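You operate a simulated robot arm through the tools that you are given. There is no shell and no other tool.

You run a simulated robot arm. Do the job below in one go: nothing can be reset, and whatever is moved stays where it is left.

## Task
Bring the cold store's damp up to 90% on fan 1.
Fine: vent shut, green dial at 90, mist on; watch till the display shows it.

The check looks at the end state, three seconds after you hand in, the way a careful person would. Anything else that was tipped, shoved, dropped, spilled or broken makes it a failure.

## Robot
A 7-joint arm with a two-finger parallel gripper, fixed in place. Base frame: the origin is on the floor under the middle of its stand, x ahead of it, y to its left, z up; the work surface is at about z = 464. Readings come in mm, rad, newtons and seconds.
It reaches about 1247 mm from its shoulder. Its first joint turns from -2.304 to 2.304 rad. Payload 3.91 kg.
The tool frame sits at the grasp point between the pads (the TCP): z along the fingers, y along the line on which they close. The tips reach 30 mm beyond it. Largest opening 110 mm; finger width 20, thickness 10; the body of the gripper, 48 by 112 mm, starts 55 mm behind the TCP.
Orientation is that of the tool frame in the base frame, as a unit quaternion [x, y, z, w]. With the fingers straight down and closing along the base's y, the tool's x points along the base's -x, its y along +y and its z along -z.

## Interface
- The arm moves only by the tool move_arm. Its argument "targets" is a list of rows, each a list of 7 numbers: the turn, a rotation vector about the base's x, y, z in rad, then the shift along the base's x, y, z in mm, then the opening in per cent of the stroke, from 0 (shut) to 100 (fully open). In form: [[wx, wy, wz, x, y, z, fingers], ...]. A call has 1 to 20 rows; each row shifts and turns the commanded pose from where the row before left it. Each row takes 0.2 s and may step no farther than 50 mm and 0.15 rad from the row before; otherwise, or with a gripper value out of range, the whole call is refused. Where a pose cannot be reached the arm comes as near as it can. A force on the tool above 40 N (or 10 N above the force at the start of the call, whichever is more), or a blocked arm, ends the call early, and 0.2 s more pass. Each finger travels about 108 mm/s and halts on what it meets, pressing with about 40 N; the grip force reading is that of the motor and also rises with nothing between the fingers. The clock runs only during rows and for 0.2 s after the last one: add rows that do not move to give the fingers time. It gives the time, the measured TCP pose, the force on the tool (base axes), the opening and the grip force at its end, in the units of the frame above (readings bear some noise), with the torque about the TCP (base axes, N m) and any sound that the robot's microphone picked up.
- Cameras (640 x 400 px; columns grow to the right, rows downward): "scene" is fixed at [227, -502, 1655.4]; the picture's right is [0.79, -0.62, 0.00], its down [-0.15, -0.19, -0.97] and it looks along [0.60, 0.76, -0.24] (base axes); focal length 353 px, centre (320, 200). "wrist" rides on the gripper at [72, 17, -103] in the tool frame; the picture's right is [-0.23, 0.97, 0.00], its down [-0.76, -0.18, -0.62] and it looks along [-0.61, -0.14, 0.78] (tool axes); focal length 222 px, centre (320, 200). There is no depth. A picture from a camera that has moved, and an enlarged one, comes with that camera's place and axes in the base frame and with its lens. The place of the scene camera against the robot may be out by one fixed shift of up to 18 mm in any direction.
- snapshot(camera): a new picture of that camera. It takes no simulated time.
- inspect(camera, box): a new picture of the part [left, top, right, bottom] of that camera's present view, enlarged. It takes no simulated time.
- hand_in(): hands the job in; it is judged then, once.

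Places have to be worked out from the pictures, the camera data and where the tool is seen. Open the gripper and draw the arm clear of the work before you hand the job in, unless the task says otherwise.

The tools are called after "Request:" as name(argument=value, ...) on one line, values as JSON. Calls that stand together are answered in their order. move_arm: Moves the arm, as the interface text tells. Its arguments: {"type":"object","properties":{"targets":{"type":"array"}},"required":["targets"]} The other tools are called the same way: snapshot (camera) takes a picture; inspect (camera, box) takes an enlarged picture of a part of a camera's view; hand_in () hands the job in.

At the start:

```text
time: 0.0
tcp_pos: [671.7, 129.0, 1497.2]
ee_rot: [0.0, 1.0, 0.0, 0.001]
contact_force: [-0.5, 0.0, 1.0]
moment: [0.01, -0.01, -0.03]
finger_gap: 110.0
grasp_force: 0.2
```

scene: 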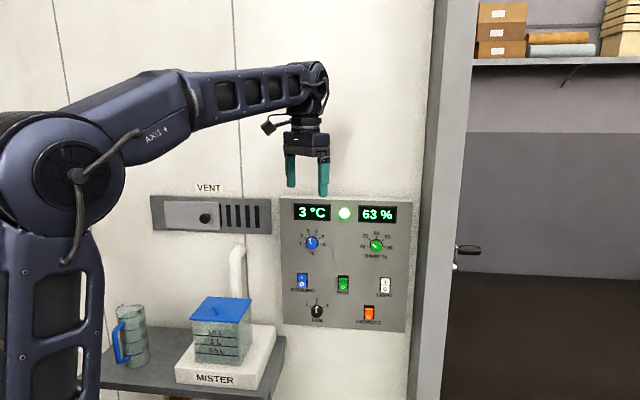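
wrist: 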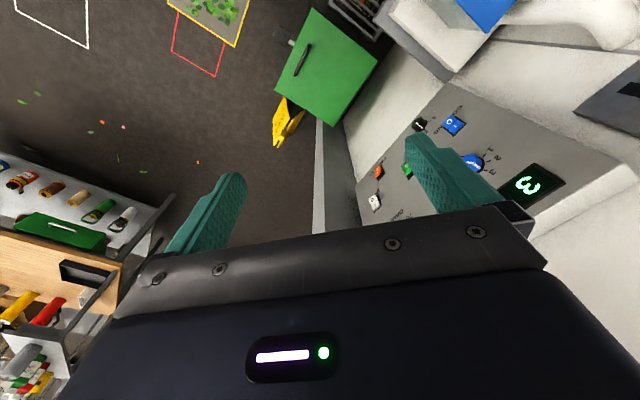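

I begin by looking closely at the panel, vent and mister in the scene picture.

Request:
inspect(camera="scene", box=[270, 190, 420, 340])

Request:
inspect(camera="scene", box=[140, 170, 290, 260])

Request:
inspect(camera="scene", box=[100, 270, 300, 400])

```text
2.67 times, centred on (345, 265) of scene
camera zoom: at [227.0, -502.0, 1655.4], right [0.79, -0.62, 0.0], down [-0.15, -0.19, -0.97], along [0.6, 0.76, -0.24], focal length 942 px, centre (253, 27)
```

zoom: 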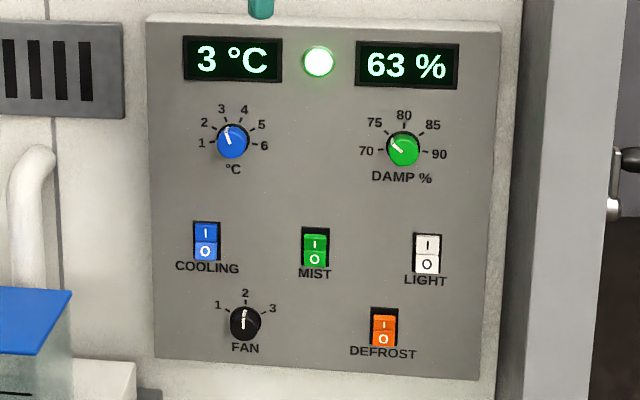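

```text
4.27 times, centred on (215, 215) of scene
camera zoom: at [227.0, -502.0, 1655.4], right [0.79, -0.62, 0.0], down [-0.15, -0.19, -0.97], along [0.6, 0.76, -0.24], focal length 1508 px, centre (768, 136)
```

zoom: 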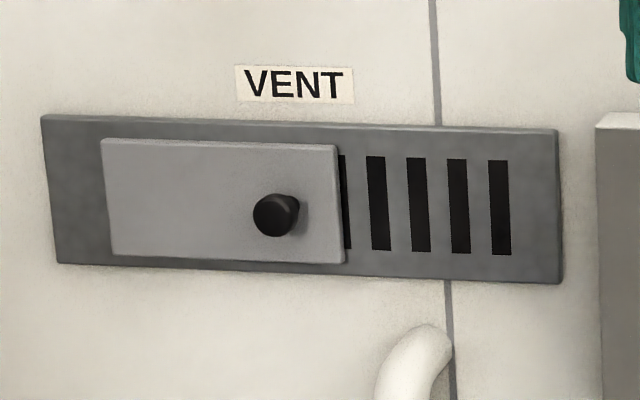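

```text
3.08 times, centred on (200, 335) of scene
camera zoom: at [227.0, -502.0, 1655.4], right [0.79, -0.62, 0.0], down [-0.15, -0.19, -0.97], along [0.6, 0.76, -0.24], focal length 1087 px, centre (689, -215)
```

zoom: 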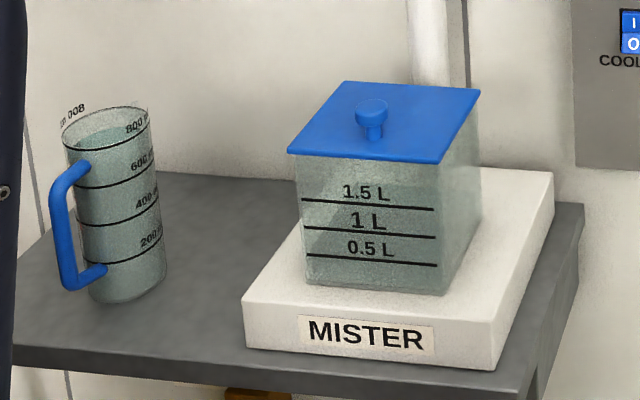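

I take tighter views of the tank, jug, switches and dials to read their states.

Request:
inspect(camera="scene", box=[180, 290, 260, 390])

Request:
inspect(camera="scene", box=[105, 295, 165, 375])

Request:
inspect(camera="scene", box=[285, 225, 345, 265])

Request:
inspect(camera="scene", box=[345, 225, 405, 265])

Request:
inspect(camera="scene", box=[285, 265, 405, 335])

Request:
inspect(camera="scene", box=[295, 295, 345, 330])

```text
4.00 times, centred on (220, 340) of scene
camera zoom: at [227.0, -502.0, 1655.4], right [0.79, -0.62, 0.0], down [-0.15, -0.19, -0.97], along [0.6, 0.76, -0.24], focal length 1413 px, centre (720, -360)
```

zoom: 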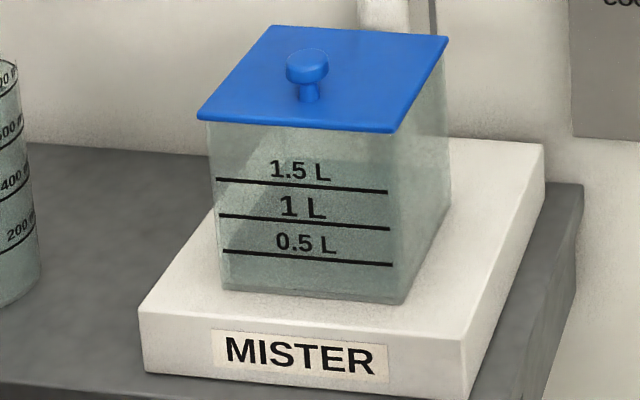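

```text
5.00 times, centred on (135, 335) of scene
camera zoom: at [227.0, -502.0, 1655.4], right [0.79, -0.62, 0.0], down [-0.15, -0.19, -0.97], along [0.6, 0.76, -0.24], focal length 1767 px, centre (1245, -475)
```

zoom: 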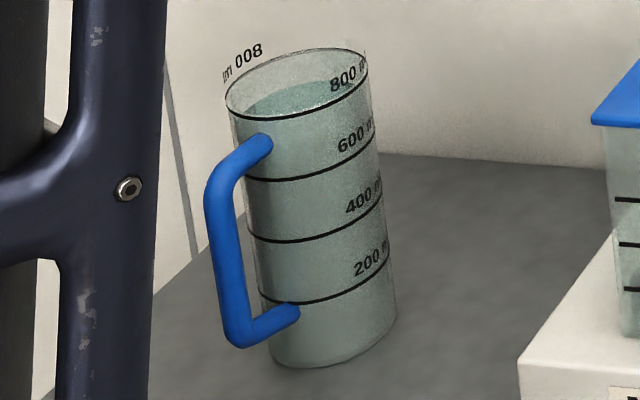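

```text
10.00 times, centred on (315, 245) of scene
camera zoom: at [227.0, -502.0, 1655.4], right [0.79, -0.62, 0.0], down [-0.15, -0.19, -0.97], along [0.6, 0.76, -0.24], focal length 3533 px, centre (370, -250)
```

zoom: 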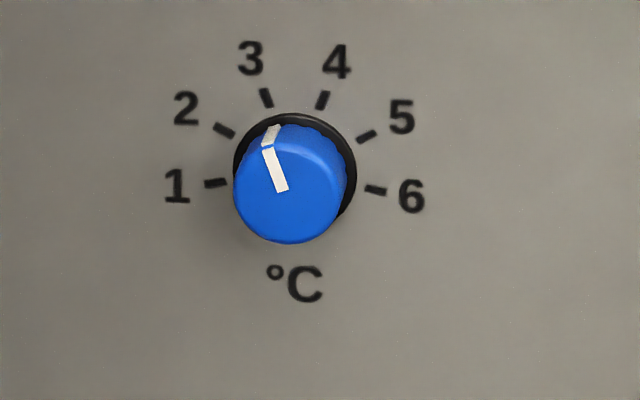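

```text
10.00 times, centred on (375, 245) of scene
camera zoom: at [227.0, -502.0, 1655.4], right [0.79, -0.62, 0.0], down [-0.15, -0.19, -0.97], along [0.6, 0.76, -0.24], focal length 3533 px, centre (-230, -250)
```

zoom: 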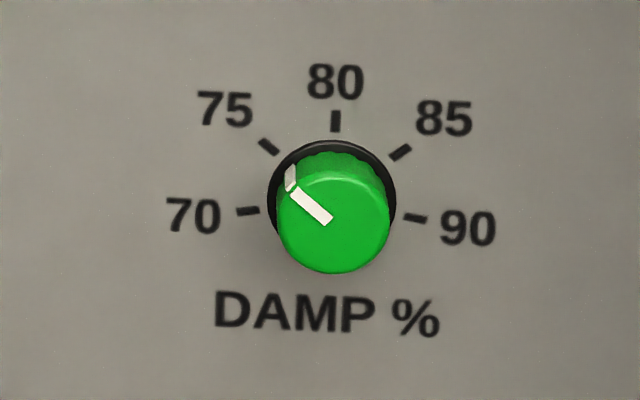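

```text
5.33 times, centred on (345, 300) of scene
camera zoom: at [227.0, -502.0, 1655.4], right [0.79, -0.62, 0.0], down [-0.15, -0.19, -0.97], along [0.6, 0.76, -0.24], focal length 1884 px, centre (187, -333)
```

zoom: 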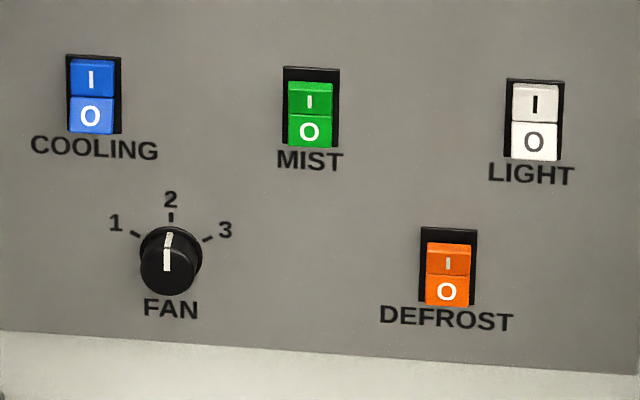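

```text
11.43 times, centred on (320, 312) of scene
camera zoom: at [227.0, -502.0, 1655.4], right [0.79, -0.62, 0.0], down [-0.15, -0.19, -0.97], along [0.6, 0.76, -0.24], focal length 4038 px, centre (320, -1086)
```

zoom: 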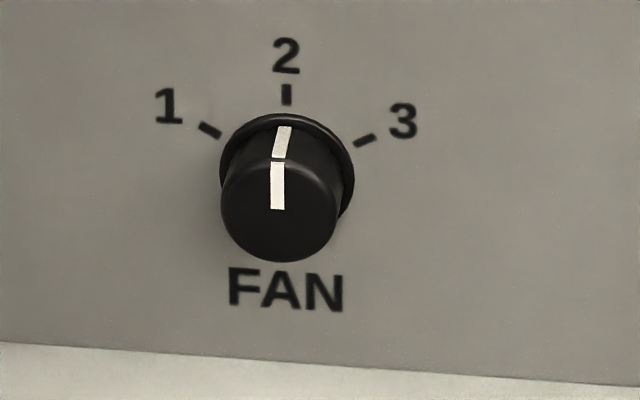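

The fan stands at 2, the damp dial is near 75, MIST and DEFROST are off, COOLING and LIGHT are on, and the vent is open. The panel wall faces the robot obliquely, with its normal at about 42° azimuth. I'll first turn the wrist about the vertical, so that the camera ends up above the gripper once it faces the wall.

Request:
move_arm(targets=[[0, 0, -0.15, 0, 0, 0, 100], [0, 0, -0.15, 0, 0, 0, 100], [0, 0, -0.15, 0, 0, 0, 100], [0, 0, -0.15, 0, 0, 0, 100], [0, 0, -0.15, 0, 0, 0, 100], [0, 0, -0.15, 0, 0, 0, 100], [0, 0, -0.15, 0, 0, 0, 100], [0, 0, -0.15, 0, 0, 0, 100]])

```text
time: 1.8
tcp_pos: [671.9, 130.0, 1497.1]
ee_rot: [0.565, 0.825, 0.0, 0.0]
contact_force: [-0.5, -0.2, 0.0]
moment: [0.01, 0.0, 0.01]
finger_gap: 110.1
grasp_force: 0.1
```

The turn tracked cleanly, so I continue the yaw.

Request:
move_arm(targets=[[0, 0, -0.15, 0, 0, 0, 100], [0, 0, -0.15, 0, 0, 0, 100], [0, 0, -0.15, 0, 0, 0, 100], [0, 0, -0.15, 0, 0, 0, 100], [0, 0, -0.15, 0, 0, 0, 100], [0, 0, -0.15, 0, 0, 0, 100], [0, 0, -0.15, 0, 0, 0, 100], [0, 0, -0.15, 0, 0, 0, 100]])

Request:
snapshot(camera="wrist")

Request:
snapshot(camera="scene")

```text
time: 3.6
tcp_pos: [672.4, 129.8, 1496.8]
ee_rot: [0.932, 0.363, 0.001, 0.0]
contact_force: [-0.3, -0.4, -0.4]
moment: [0.0, -0.02, 0.0]
finger_gap: 109.9
grasp_force: 0.0
```

```text
taken
camera wrist: at [737.1, 166.4, 1601.3], right [0.49, -0.87, 0.0], down [-0.68, -0.38, 0.62], along [-0.54, -0.31, -0.78], focal length 222 px, centre (320, 200)
```

wrist: 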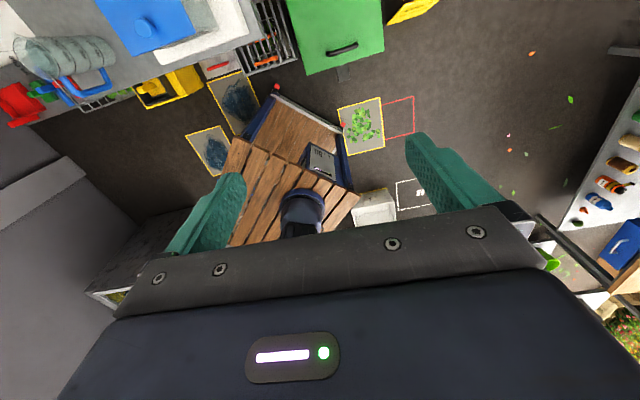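

```text
taken
```

scene: 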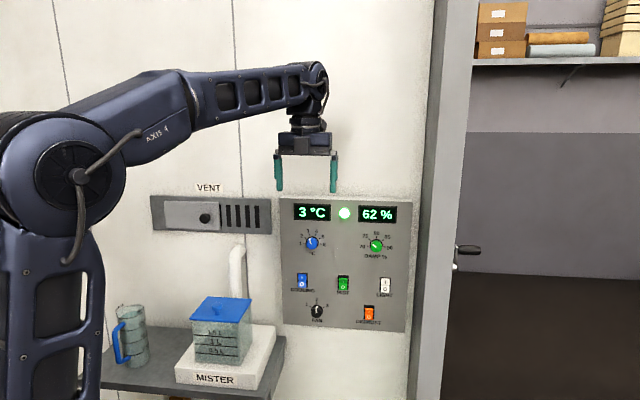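

The damp has fallen to 62% with the vent open. Next I pitch the gripper up in place by 90°, so the fingers point at the wall with the camera on top.

Request:
move_arm(targets=[[0.1014, -0.1104, 0, 0, 0, 0, 100], [0.1014, -0.1104, 0, 0, 0, 0, 100], [0.1014, -0.1104, 0, 0, 0, 0, 100], [0.1014, -0.1104, 0, 0, 0, 0, 100], [0.1014, -0.1104, 0, 0, 0, 0, 100], [0.1014, -0.1104, 0, 0, 0, 0, 100], [0.1014, -0.1104, 0, 0, 0, 0, 100], [0.1014, -0.1104, 0, 0, 0, 0, 100], [0.1014, -0.1104, 0, 0, 0, 0, 100], [0.1014, -0.1104, 0, 0, 0, 0, 100], [0.0486, -0.0529, 0, 0, 0, 0, 100]])

Request:
snapshot(camera="wrist")

Request:
snapshot(camera="scene")

```text
time: 6.0
tcp_pos: [671.9, 129.5, 1497.9]
ee_rot: [0.658, 0.256, 0.66, -0.257]
contact_force: [0.3, 0.0, 0.7]
moment: [0.0, 0.01, -0.03]
finger_gap: 109.9
grasp_force: 0.0
```

```text
taken
camera wrist: at [607.0, 46.9, 1570.4], right [0.66, -0.72, -0.23], down [-0.58, -0.29, -0.76], along [0.48, 0.63, -0.61], focal length 222 px, centre (320, 200)
```

wrist: 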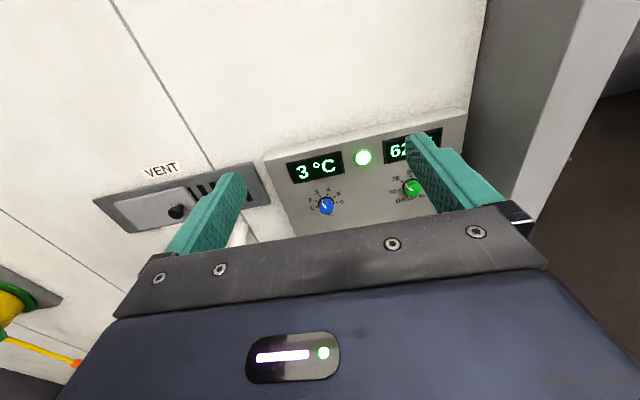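

```text
taken
```

scene: 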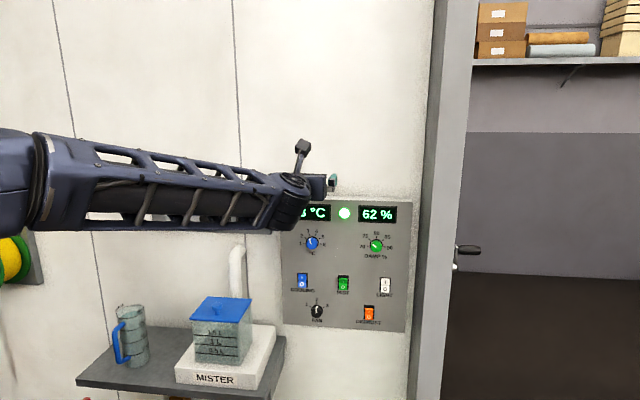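

The gripper now faces the wall with the image upright. I zoom in on the wrist view to get accurate pixel positions for triangulation before lowering the arm.

Request:
inspect(camera="wrist", box=[250, 100, 480, 240])

Request:
inspect(camera="wrist", box=[80, 140, 280, 250])

```text
2.78 times, centred on (365, 170) of wrist
camera zoom: at [607.0, 46.9, 1570.4], right [0.66, -0.72, -0.23], down [-0.58, -0.29, -0.76], along [0.48, 0.63, -0.61], focal length 618 px, centre (195, 284)
```

zoom: 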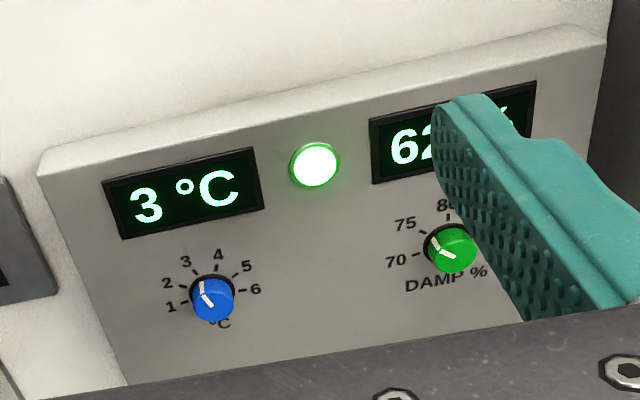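

```text
3.20 times, centred on (180, 195) of wrist
camera zoom: at [607.0, 46.9, 1570.4], right [0.66, -0.72, -0.23], down [-0.58, -0.29, -0.76], along [0.48, 0.63, -0.61], focal length 711 px, centre (768, 216)
```

zoom: 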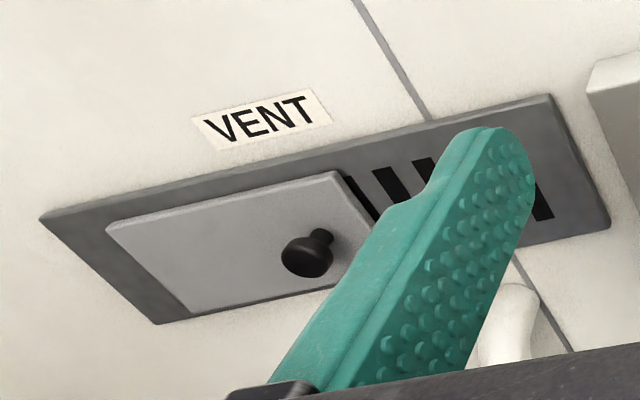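

I lower the arm by 200 mm and shift it slightly right along the panel for a second viewpoint.

Request:
move_arm(targets=[[0, 0, 0, 8, -9, -40, 100], [0, 0, 0, 8, -9, -40, 100], [0, 0, 0, 8, -9, -40, 100], [0, 0, 0, 8, -9, -40, 100], [0, 0, 0, 8, -9, -40, 100]])

Request:
snapshot(camera="wrist")

Request:
snapshot(camera="scene")

```text
time: 7.2
tcp_pos: [713.3, 83.9, 1298.2]
ee_rot: [0.658, 0.257, 0.66, -0.256]
contact_force: [-1.2, 0.2, 0.2]
moment: [-0.05, 0.01, -0.01]
finger_gap: 110.2
grasp_force: 0.2
```

```text
taken
camera wrist: at [647.6, 1.2, 1371.3], right [0.66, -0.72, -0.23], down [-0.58, -0.29, -0.76], along [0.48, 0.63, -0.61], focal length 222 px, centre (320, 200)
```

wrist: 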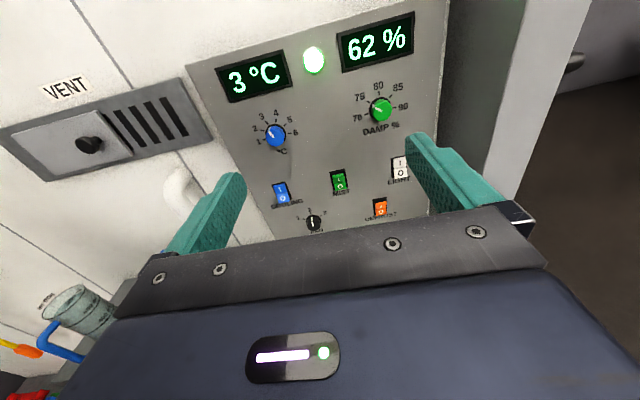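

```text
taken
```

scene: 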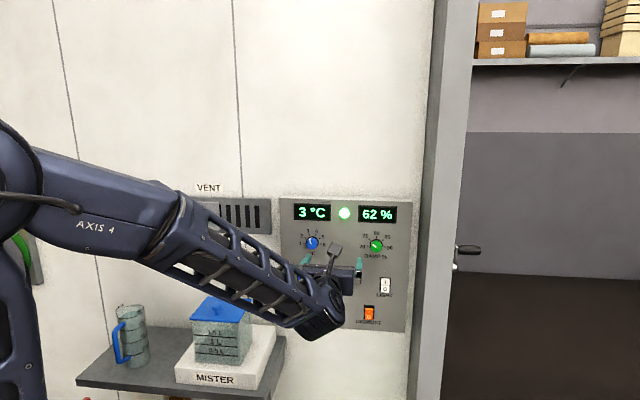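

This view shows nearly the whole panel and the vent. I zoom in for precise pixel positions.

Request:
inspect(camera="wrist", box=[180, 0, 460, 130])

Request:
inspect(camera="wrist", box=[240, 90, 450, 240])

Request:
inspect(camera="wrist", box=[0, 60, 230, 200])

```text
2.29 times, centred on (320, 65) of wrist
camera zoom: at [647.6, 1.2, 1371.3], right [0.66, -0.72, -0.23], down [-0.58, -0.29, -0.76], along [0.48, 0.63, -0.61], focal length 508 px, centre (320, 509)
```

zoom: 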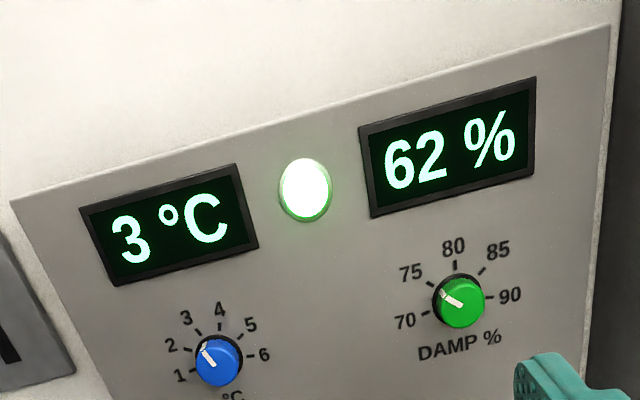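

```text
2.67 times, centred on (345, 165) of wrist
camera zoom: at [647.6, 1.2, 1371.3], right [0.66, -0.72, -0.23], down [-0.58, -0.29, -0.76], along [0.48, 0.63, -0.61], focal length 592 px, centre (253, 293)
```

zoom: 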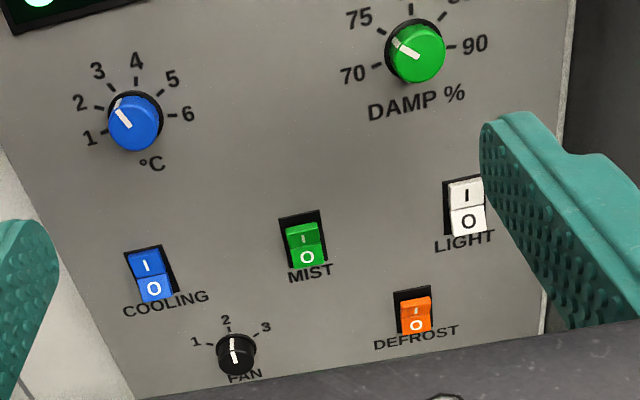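

```text
2.78 times, centred on (115, 130) of wrist
camera zoom: at [647.6, 1.2, 1371.3], right [0.66, -0.72, -0.23], down [-0.58, -0.29, -0.76], along [0.48, 0.63, -0.61], focal length 618 px, centre (890, 395)
```

zoom: 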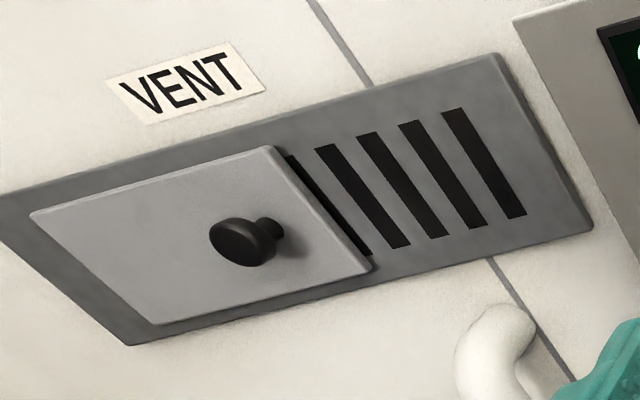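

Triangulating the two views gives a wall normal of about 45° azimuth. With n along (0.707, 0.707) and u along (0.707, -0.707), the dial caps are near n=899: green at u≈563, z≈1219, and fan at u≈360, z≈961. The vent knob is near u≈-26, z≈1295. I align the tool to 45° and slide left at a safe distance towards the vent.

Request:
move_arm(targets=[[0, 0, 0.043, -30, 30, 0, 100], [0, 0, 0, -33, 33, 0, 100], [0, 0, 0, -33, 33, 0, 100], [0, 0, 0, -33, 33, 0, 100], [0, 0, 0, -33, 33, 0, 100], [0, 0, 0, -33, 33, 0, 100], [0, 0, 0, -33, 33, 0, 100], [0, 0, 0, -33, 33, 0, 100], [0, 0, 0, -33, 33, 0, 100], [0, 0, 0, -30, 30, 0, 100]])

Request:
snapshot(camera="wrist")

Request:
snapshot(camera="scene")

```text
time: 9.4
tcp_pos: [396.4, 407.2, 1295.2]
ee_rot: [0.655, 0.268, 0.652, -0.271]
contact_force: [0.0, -1.2, 0.2]
moment: [-0.04, 0.0, -0.03]
finger_gap: 110.0
grasp_force: 0.0
```

```text
taken
camera wrist: at [334.7, 322.6, 1368.9], right [0.68, -0.69, -0.23], down [-0.57, -0.31, -0.76], along [0.45, 0.65, -0.61], focal length 222 px, centre (320, 200)
```

wrist: 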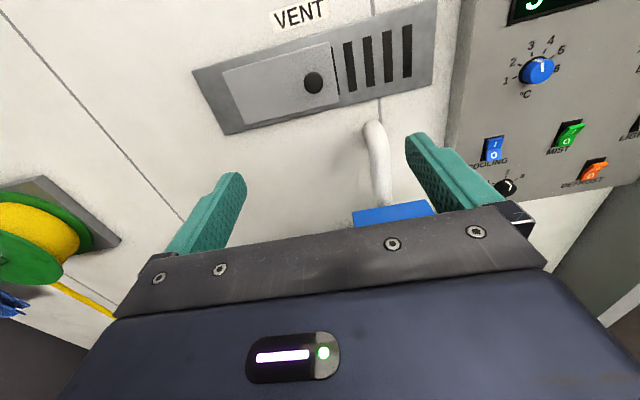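

```text
taken
```

scene: 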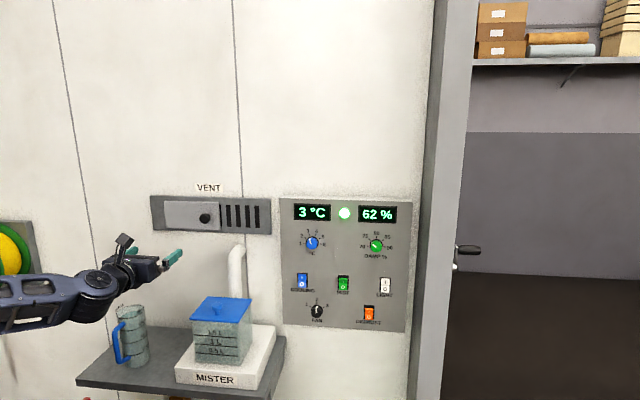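

The arm may still be settling, so I add a pause row and move 130 mm towards the wall. Then I zoom in on the vent knob.

Request:
move_arm(targets=[[0, 0, 0, 0, 0, 0, 100], [0, 0, 0, 0, 0, 0, 100]])

Request:
inspect(camera="wrist", box=[190, 20, 450, 150])

Request:
inspect(camera="wrist", box=[440, 0, 640, 210])

```text
time: 10.0
tcp_pos: [395.8, 409.0, 1295.0]
ee_rot: [0.655, 0.269, 0.653, -0.27]
contact_force: [-0.6, 0.4, 0.6]
moment: [0.04, 0.03, 0.01]
finger_gap: 110.2
grasp_force: 0.0
```

```text
2.46 times, centred on (320, 85) of wrist
camera zoom: at [334.2, 323.6, 1368.8], right [0.69, -0.69, -0.23], down [-0.57, -0.31, -0.76], along [0.45, 0.65, -0.61], focal length 547 px, centre (320, 483)
```

zoom: 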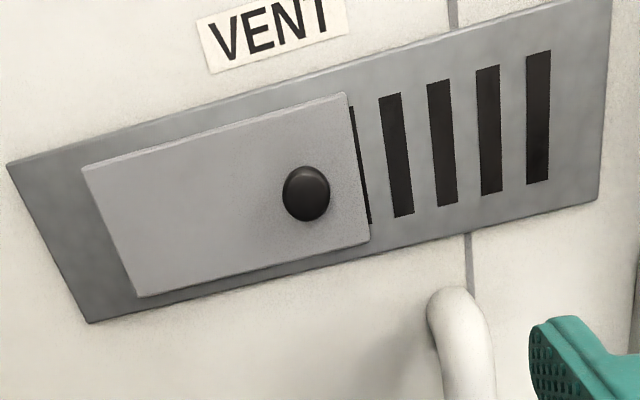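

```text
1.90 times, centred on (540, 105) of wrist
camera zoom: at [334.2, 323.6, 1368.8], right [0.69, -0.69, -0.23], down [-0.57, -0.31, -0.76], along [0.45, 0.65, -0.61], focal length 423 px, centre (-99, 381)
```

zoom: 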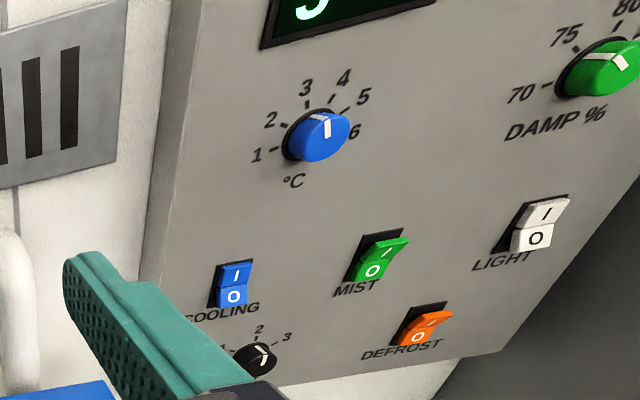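

Combining the views puts the vent knob face at n≈896, u≈-19, z≈1294, and the shutter surface at n≈930. I approach most of the way with the fingers open.

Request:
move_arm(targets=[[0, 0, 0, 28, 36, 0, 100], [0, 0, 0, 32, 32, 0, 100], [0, 0, 0, 32, 32, 0, 100], [0, 0, 0, 32, 32, 0, 100], [0, 0, 0, 32, 32, 0, 100], [0, 0, 0, 25, 25, 0, 100], [0, 0, 0, 0, 0, 0, 100]])

Request:
snapshot(camera="wrist")

Request:
snapshot(camera="scene")

```text
time: 11.6
tcp_pos: [570.3, 596.6, 1297.2]
ee_rot: [0.653, 0.271, 0.653, -0.271]
contact_force: [-0.6, -0.3, -0.2]
moment: [0.01, 0.01, -0.04]
finger_gap: 110.3
grasp_force: 0.0
```

```text
taken
camera wrist: at [508.7, 511.4, 1370.8], right [0.69, -0.69, -0.23], down [-0.57, -0.32, -0.76], along [0.45, 0.65, -0.61], focal length 222 px, centre (320, 200)
```

wrist: 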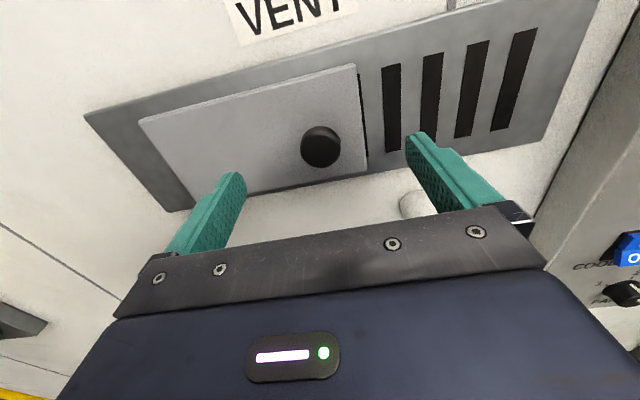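

```text
taken
```

scene: 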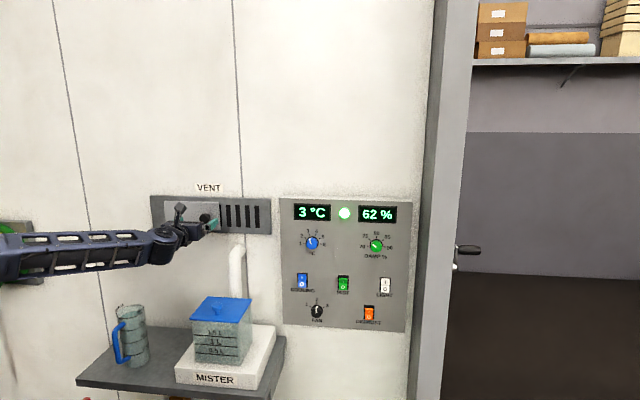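

The knob is centred between the fingers, with the TCP at n≈825. I advance 67 mm and lower 5 mm so the fingers straddle the knob, then look again.

Request:
move_arm(targets=[[0, 0, 0, 15, 16, -2, 100], [0, 0, 0, 15, 16, -2, 100], [0, 0, 0, 15, 16, -1, 100], [0, 0, 0, 0, 0, 0, 100]])

Request:
snapshot(camera="wrist")

Request:
inspect(camera="scene", box=[140, 170, 290, 260])

```text
time: 12.6
tcp_pos: [615.8, 645.4, 1291.7]
ee_rot: [0.653, 0.271, 0.653, -0.271]
contact_force: [-3.2, -0.4, 0.2]
moment: [-0.03, -0.01, 0.19]
finger_gap: 110.0
grasp_force: 0.1
```

```text
taken
camera wrist: at [553.3, 561.3, 1365.5], right [0.69, -0.69, -0.23], down [-0.57, -0.32, -0.76], along [0.45, 0.65, -0.61], focal length 222 px, centre (320, 200)
```

wrist: 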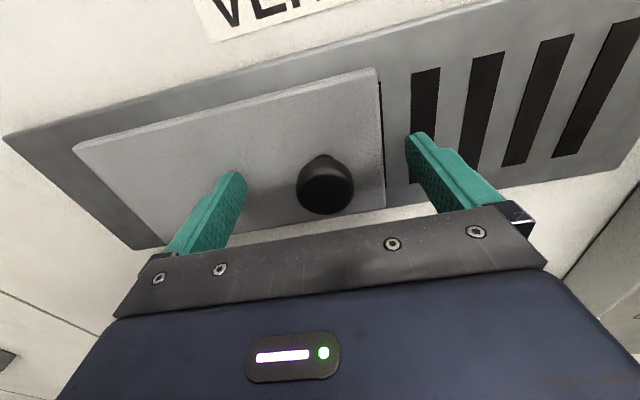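

```text
4.27 times, centred on (215, 215) of scene
camera zoom: at [227.0, -502.0, 1655.4], right [0.79, -0.62, 0.0], down [-0.15, -0.19, -0.97], along [0.6, 0.76, -0.24], focal length 1508 px, centre (768, 136)
```

zoom: 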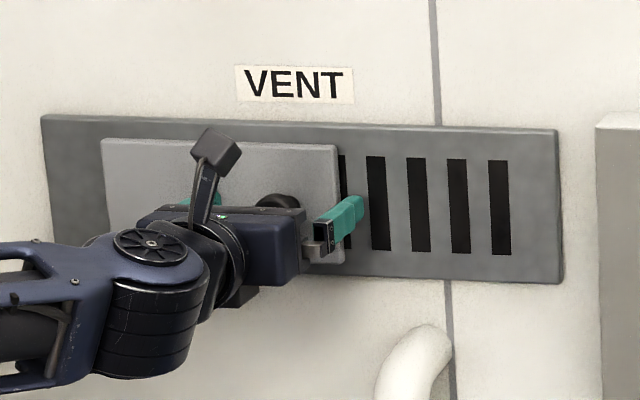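

The fingers straddle the knob (TCP n≈892, u≈-21). Now I close on it.

Request:
move_arm(targets=[[0, 0, 0, 0, 0, 0, 60], [0, 0, 0, 0, 0, 0, 40], [0, 0, 0, 0, 0, 0, 25], [0, 0, 0, 0, 0, 0, 25], [0, 0, 0, 0, 0, 0, 25]])

Request:
snapshot(camera="wrist")

```text
time: 13.8
tcp_pos: [615.3, 646.2, 1292.9]
ee_rot: [0.653, 0.271, 0.654, -0.27]
contact_force: [-2.4, 0.4, -0.2]
moment: [0.01, -0.06, 0.14]
finger_gap: 33.4
grasp_force: 45.0
```

```text
taken
camera wrist: at [553.3, 561.1, 1365.6], right [0.69, -0.69, -0.23], down [-0.57, -0.32, -0.76], along [0.45, 0.65, -0.61], focal length 222 px, centre (320, 200)
```

wrist: 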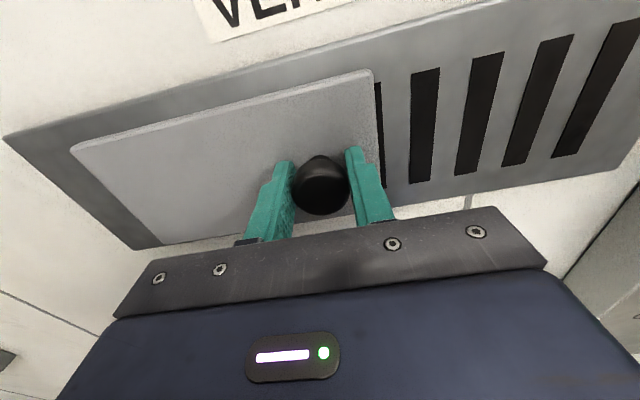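

The knob is gripped at a 33 mm gap. I slide it right along the wall by 100 mm and check.

Request:
move_arm(targets=[[0, 0, 0, 14.1, -14.1, 0, 25], [0, 0, 0, 14.1, -14.1, 0, 25], [0, 0, 0, 14.1, -14.1, 0, 25], [0, 0, 0, 14.1, -14.1, 0, 25], [0, 0, 0, 14.1, -14.1, 0, 25]])

Request:
snapshot(camera="wrist")

```text
time: 15.0
tcp_pos: [687.0, 575.8, 1292.2]
ee_rot: [0.653, 0.27, 0.653, -0.27]
contact_force: [9.3, 7.6, -3.7]
moment: [-0.37, 0.52, -0.45]
finger_gap: 33.6
grasp_force: 45.2
```

```text
taken
camera wrist: at [623.9, 490.4, 1365.7], right [0.69, -0.69, -0.23], down [-0.57, -0.32, -0.76], along [0.45, 0.65, -0.61], focal length 222 px, centre (320, 200)
```

wrist: 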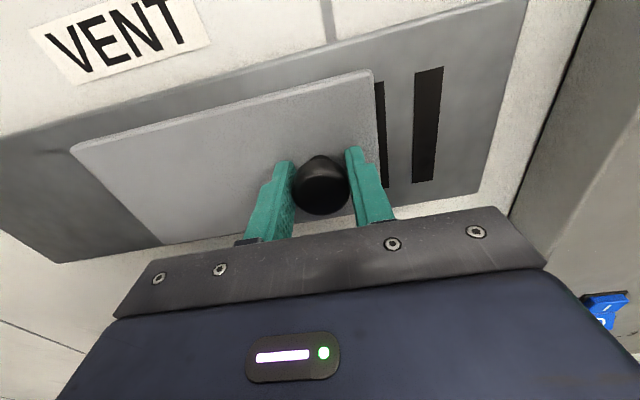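

The shutter follows and about 1.5 slits remain uncovered. There is a slight pull towards the wall, so I continue right by 40 mm with a small inward correction.

Request:
move_arm(targets=[[0, 0, 0, 11.3, -9.9, 0, 25], [0, 0, 0, 11.1, -10.1, 0, 25], [0, 0, 0, 10.6, -10.6, 0, 25], [0, 0, 0, 0, 0, 0, 25]])

Request:
snapshot(camera="wrist")

```text
time: 16.0
tcp_pos: [718.6, 542.6, 1292.2]
ee_rot: [0.653, 0.27, 0.654, -0.271]
contact_force: [-24.3, -26.4, -1.3]
moment: [-0.33, 0.31, 0.33]
finger_gap: 33.9
grasp_force: 45.5
```

```text
taken
camera wrist: at [656.4, 458.0, 1365.6], right [0.69, -0.69, -0.23], down [-0.57, -0.31, -0.76], along [0.45, 0.65, -0.61], focal length 222 px, centre (320, 200)
```

wrist: 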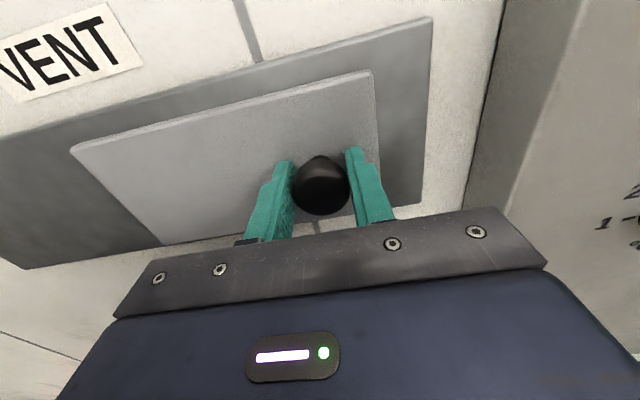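

All slits look covered. The force is pressing outward along the wall normal with no force along the slide, so the stop isn't reached yet. I ease back 1.5 mm and push further right in small steps to find the stop.

Request:
move_arm(targets=[[0, 0, 0, -1.0, -1.0, 0, 25], [0, 0, 0, 0, 0, 0, 25], [0, 0, 0, 3.5, -3.5, 0, 25], [0, 0, 0, 3.5, -3.5, 0, 25], [0, 0, 0, 0, 0, 0, 25]])

Request:
snapshot(camera="wrist")

```text
time: 17.2
tcp_pos: [724.7, 536.7, 1291.5]
ee_rot: [0.653, 0.271, 0.654, -0.271]
contact_force: [14.2, 13.1, 18.4]
moment: [0.27, -0.32, 0.1]
finger_gap: 33.6
grasp_force: 45.1
```

```text
taken
camera wrist: at [662.8, 451.5, 1365.5], right [0.69, -0.69, -0.23], down [-0.56, -0.31, -0.76], along [0.45, 0.65, -0.61], focal length 222 px, centre (320, 200)
```

wrist: 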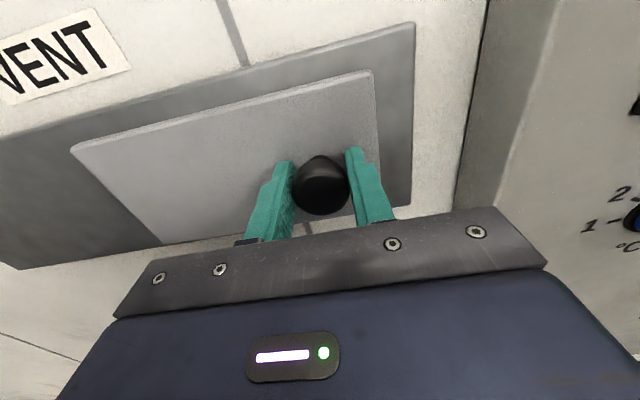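

The force is still off-axis and no slits are visible. I correct a touch and keep pushing right in small steps to find the stop.

Request:
move_arm(targets=[[0, 0, 0, 0.5, 0.5, 0.5, 25], [0, 0, 0, 2.5, -2.5, 0, 25], [0, 0, 0, 2.5, -2.5, 0, 25], [0, 0, 0, 2.5, -2.5, 0, 25], [0, 0, 0, 0, 0, 0, 25]])

Request:
snapshot(camera="wrist")

```text
time: 18.4
tcp_pos: [729.4, 532.7, 1292.7]
ee_rot: [0.653, 0.271, 0.653, -0.271]
contact_force: [-20.6, 14.7, 8.3]
moment: [0.18, 0.09, 0.2]
finger_gap: 33.5
grasp_force: 45.1
```

```text
taken
camera wrist: at [668.1, 446.4, 1365.6], right [0.69, -0.69, -0.23], down [-0.56, -0.32, -0.76], along [0.45, 0.65, -0.61], focal length 222 px, centre (320, 200)
```

wrist: 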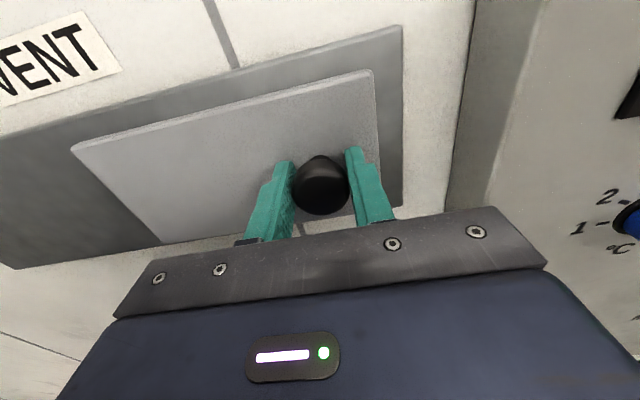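

There is now about -25 N along the slide, so the shutter is at its right stop and the vent is shut. I relieve the load slightly, open the fingers and back out.

Request:
move_arm(targets=[[0, 0, 0, -0.7, 0.7, 0, 25], [0, 0, 0, 0, 0, 0, 60], [0, 0, 0, 0, 0, 0, 60], [0, 0, 0, 0, 0, 0, 60], [0, 0, 0, -20, -20, 0, 60], [0, 0, 0, -30, -30, 0, 60], [0, 0, 0, -32, -32, 0, 100], [0, 0, 0, -32, -32, 0, 100], [0, 0, 0, -32, -32, 0, 100], [0, 0, 0, 0, 0, 0, 100]])

Request:
snapshot(camera="wrist")

Request:
snapshot(camera="scene")

```text
time: 20.6
tcp_pos: [586.7, 381.7, 1292.1]
ee_rot: [0.653, 0.271, 0.653, -0.271]
contact_force: [0.0, 0.3, -0.8]
moment: [0.01, 0.02, -0.01]
finger_gap: 109.7
grasp_force: 0.1
```

```text
taken
camera wrist: at [524.6, 296.6, 1365.8], right [0.69, -0.69, -0.23], down [-0.57, -0.32, -0.76], along [0.45, 0.65, -0.61], focal length 222 px, centre (320, 200)
```

wrist: 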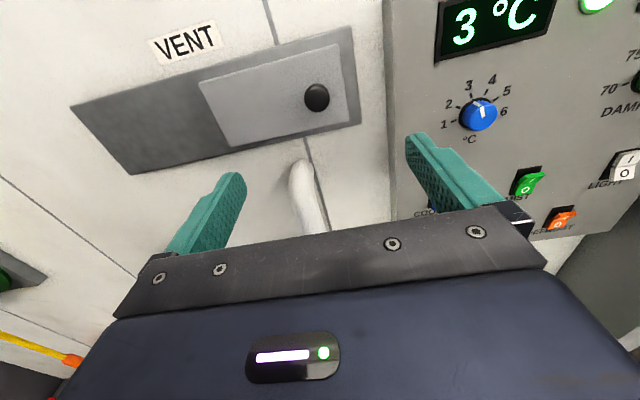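

```text
taken
```

scene: 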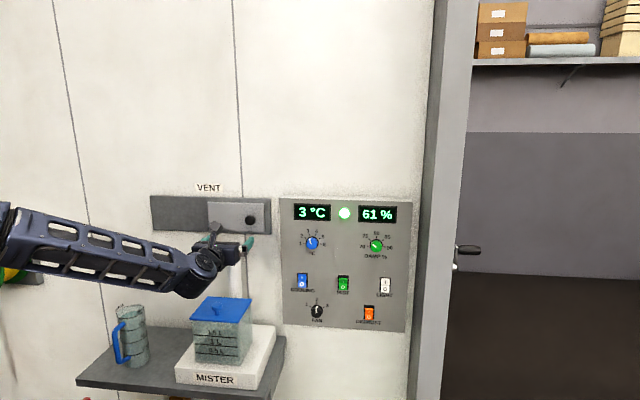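

The vent is shut against its right stop and no slits show. Next is the green damp dial: I slide right to u≈563, lowering to z≈1219, at about the current standoff.

Request:
move_arm(targets=[[0, 0, 0, 32.8, -32.8, -8, 100], [0, 0, 0, 32.8, -32.8, -8, 100], [0, 0, 0, 32.8, -32.8, -8, 100], [0, 0, 0, 32.8, -32.8, -8, 100], [0, 0, 0, 32.8, -32.8, -8, 100], [0, 0, 0, 32.8, -32.8, -8, 100], [0, 0, 0, 32.8, -32.8, -8, 100], [0, 0, 0, 32.8, -32.8, -8, 100], [0, 0, 0, 32.8, -32.8, -8, 100], [0, 0, 0, 0, 0, 0, 100], [0, 0, 0, 0, 0, 0, 100]])

Request:
snapshot(camera="wrist")

Request:
snapshot(camera="scene")

```text
time: 23.0
tcp_pos: [881.6, 90.4, 1221.7]
ee_rot: [0.654, 0.27, 0.653, -0.27]
contact_force: [-0.1, 0.3, 0.1]
moment: [0.01, 0.04, 0.01]
finger_gap: 109.8
grasp_force: 0.1
```

```text
taken
camera wrist: at [820.8, 5.5, 1294.8], right [0.69, -0.69, -0.23], down [-0.57, -0.32, -0.76], along [0.45, 0.65, -0.61], focal length 222 px, centre (320, 200)
```

wrist: 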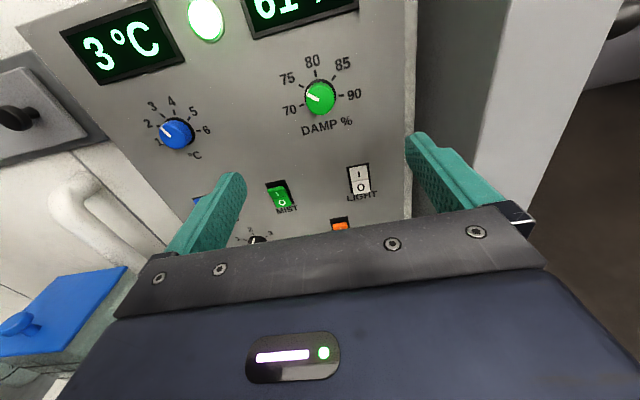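

```text
taken
```

scene: 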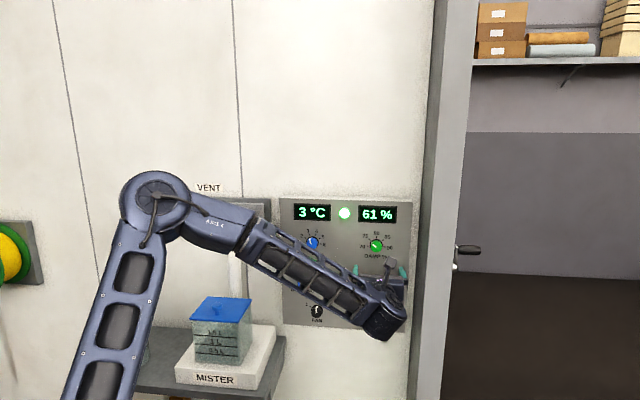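

The green dial is straight ahead. I zoom in to fix its position and pointer.

Request:
inspect(camera="wrist", box=[260, 40, 380, 150])

Request:
inspect(camera="wrist", box=[180, 140, 420, 260])

Request:
inspect(camera="wrist", box=[0, 250, 140, 400])

```text
3.64 times, centred on (320, 95) of wrist
camera zoom: at [820.8, 5.5, 1294.8], right [0.69, -0.69, -0.23], down [-0.57, -0.32, -0.76], along [0.45, 0.65, -0.61], focal length 808 px, centre (320, 582)
```

zoom: 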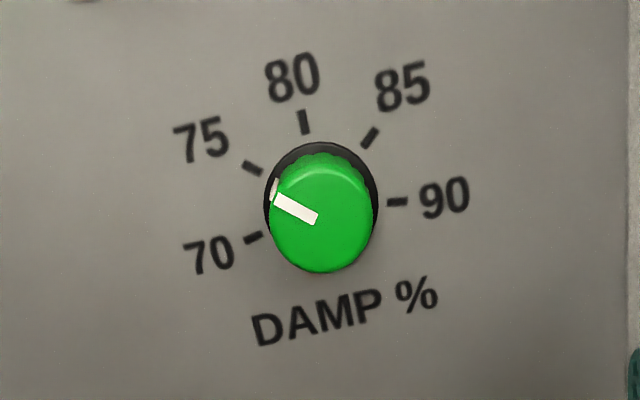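

```text
2.67 times, centred on (300, 200) of wrist
camera zoom: at [820.8, 5.5, 1294.8], right [0.69, -0.69, -0.23], down [-0.57, -0.32, -0.76], along [0.45, 0.65, -0.61], focal length 592 px, centre (373, 200)
```

zoom: 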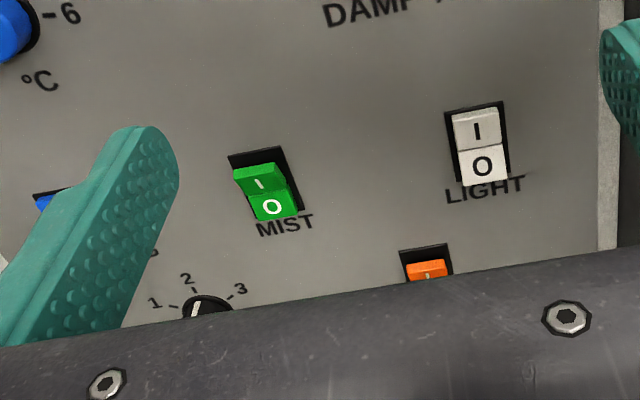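

```text
2.67 times, centred on (70, 325) of wrist
camera zoom: at [820.8, 5.5, 1294.8], right [0.69, -0.69, -0.23], down [-0.57, -0.32, -0.76], along [0.45, 0.65, -0.61], focal length 592 px, centre (987, -133)
```

zoom: 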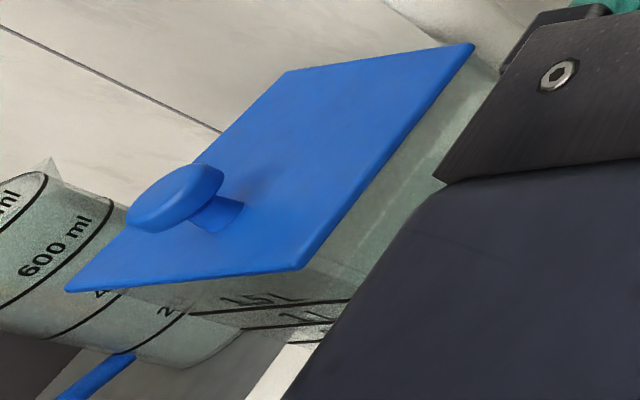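

The dial centre is at u≈559, z≈1217, with the cap face at n≈890. The marks lie at -100°, -50°, 0°, 50° and 100°, and the pointer is at -50° (75), so it needs 150° clockwise to reach 90. I pre-rotate the wrist 150° counter-clockwise at standoff so the turn ends in the present, reachable orientation.

Request:
move_arm(targets=[[-0.1058, -0.1058, 0, 0, 0, 0, 100], [-0.1058, -0.1058, 0, 0, 0, 0, 100], [-0.1058, -0.1058, 0, 0, 0, 0, 100], [-0.1058, -0.1058, 0, 0, 0, 0, 100], [-0.1058, -0.1058, 0, 0, 0, 0, 100], [-0.1058, -0.1058, 0, 0, 0, 0, 100], [-0.1058, -0.1058, 0, 0, 0, 0, 100], [-0.1058, -0.1058, 0, 0, 0, 0, 100], [-0.1058, -0.1058, 0, 0, 0, 0, 100], [0, 0, 0, 0, 0, 0, 100]])

Request:
snapshot(camera="wrist")

Request:
snapshot(camera="scene")

```text
time: 25.2
tcp_pos: [880.6, 88.4, 1220.7]
ee_rot: [0.341, 0.619, 0.679, 0.197]
contact_force: [-1.1, 0.3, 0.9]
moment: [-0.03, 0.0, 0.01]
finger_gap: 110.1
grasp_force: 0.0
```

```text
taken
camera wrist: at [759.8, 62.8, 1253.9], right [0.31, -0.31, 0.9], down [0.06, -0.94, -0.34], along [0.95, 0.16, -0.27], focal length 222 px, centre (320, 200)
```

wrist: 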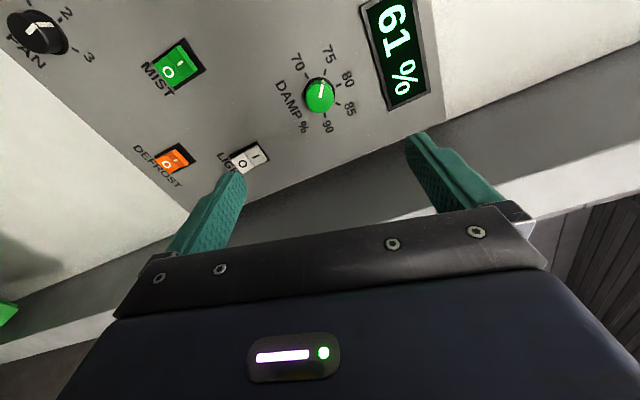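

```text
taken
```

scene: 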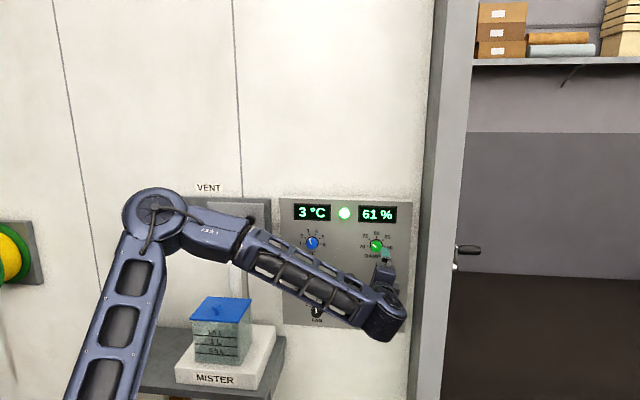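

Rotation by about 77° worked. I continue the remaining ~73°.

Request:
move_arm(targets=[[-0.1058, -0.1058, 0, 0, 0, 0, 100], [-0.1058, -0.1058, 0, 0, 0, 0, 100], [-0.1058, -0.1058, 0, 0, 0, 0, 100], [-0.1058, -0.1058, 0, 0, 0, 0, 100], [-0.1058, -0.1058, 0, 0, 0, 0, 100], [-0.1058, -0.1058, 0, 0, 0, 0, 100], [-0.1058, -0.1058, 0, 0, 0, 0, 100], [-0.1058, -0.1058, 0, 0, 0, 0, 100], [-0.0531, -0.0531, 0, 0, 0, 0, 100], [0, 0, 0, 0, 0, 0, 100]])

Request:
snapshot(camera="wrist")

Request:
snapshot(camera="scene")

```text
time: 27.4
tcp_pos: [879.5, 87.6, 1221.6]
ee_rot: [-0.093, 0.701, 0.43, 0.561]
contact_force: [-0.2, 0.1, -0.4]
moment: [0.02, 0.02, -0.02]
finger_gap: 110.0
grasp_force: 0.1
```

```text
taken
camera wrist: at [770.8, 51.6, 1167.5], right [-0.52, 0.52, 0.68], down [-0.06, -0.82, 0.57], along [0.85, 0.25, 0.45], focal length 222 px, centre (320, 200)
```

wrist: 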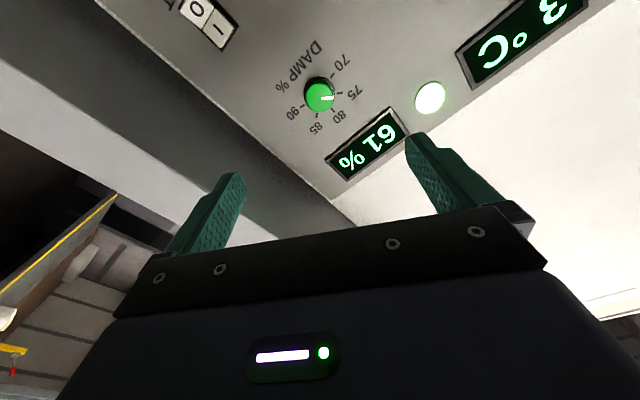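

```text
taken
```

scene: 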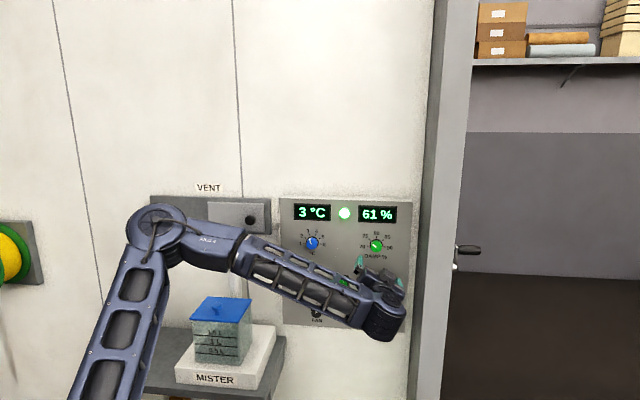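

I zoom in on the dial from this orientation to centre the tool on it.

Request:
inspect(camera="wrist", box=[260, 40, 380, 150])

```text
3.64 times, centred on (320, 95) of wrist
camera zoom: at [770.8, 51.6, 1167.5], right [-0.52, 0.52, 0.68], down [-0.06, -0.82, 0.57], along [0.85, 0.25, 0.45], focal length 808 px, centre (320, 582)
```

zoom: 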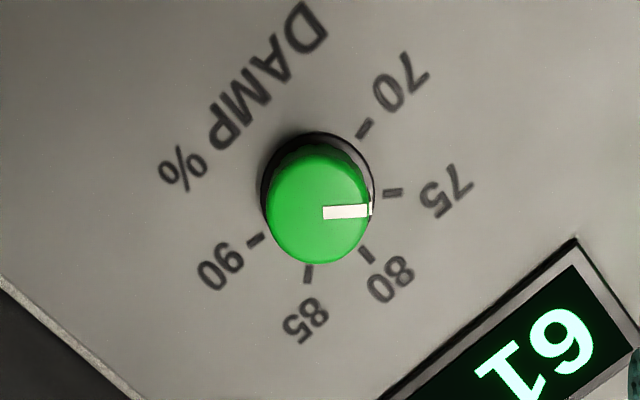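

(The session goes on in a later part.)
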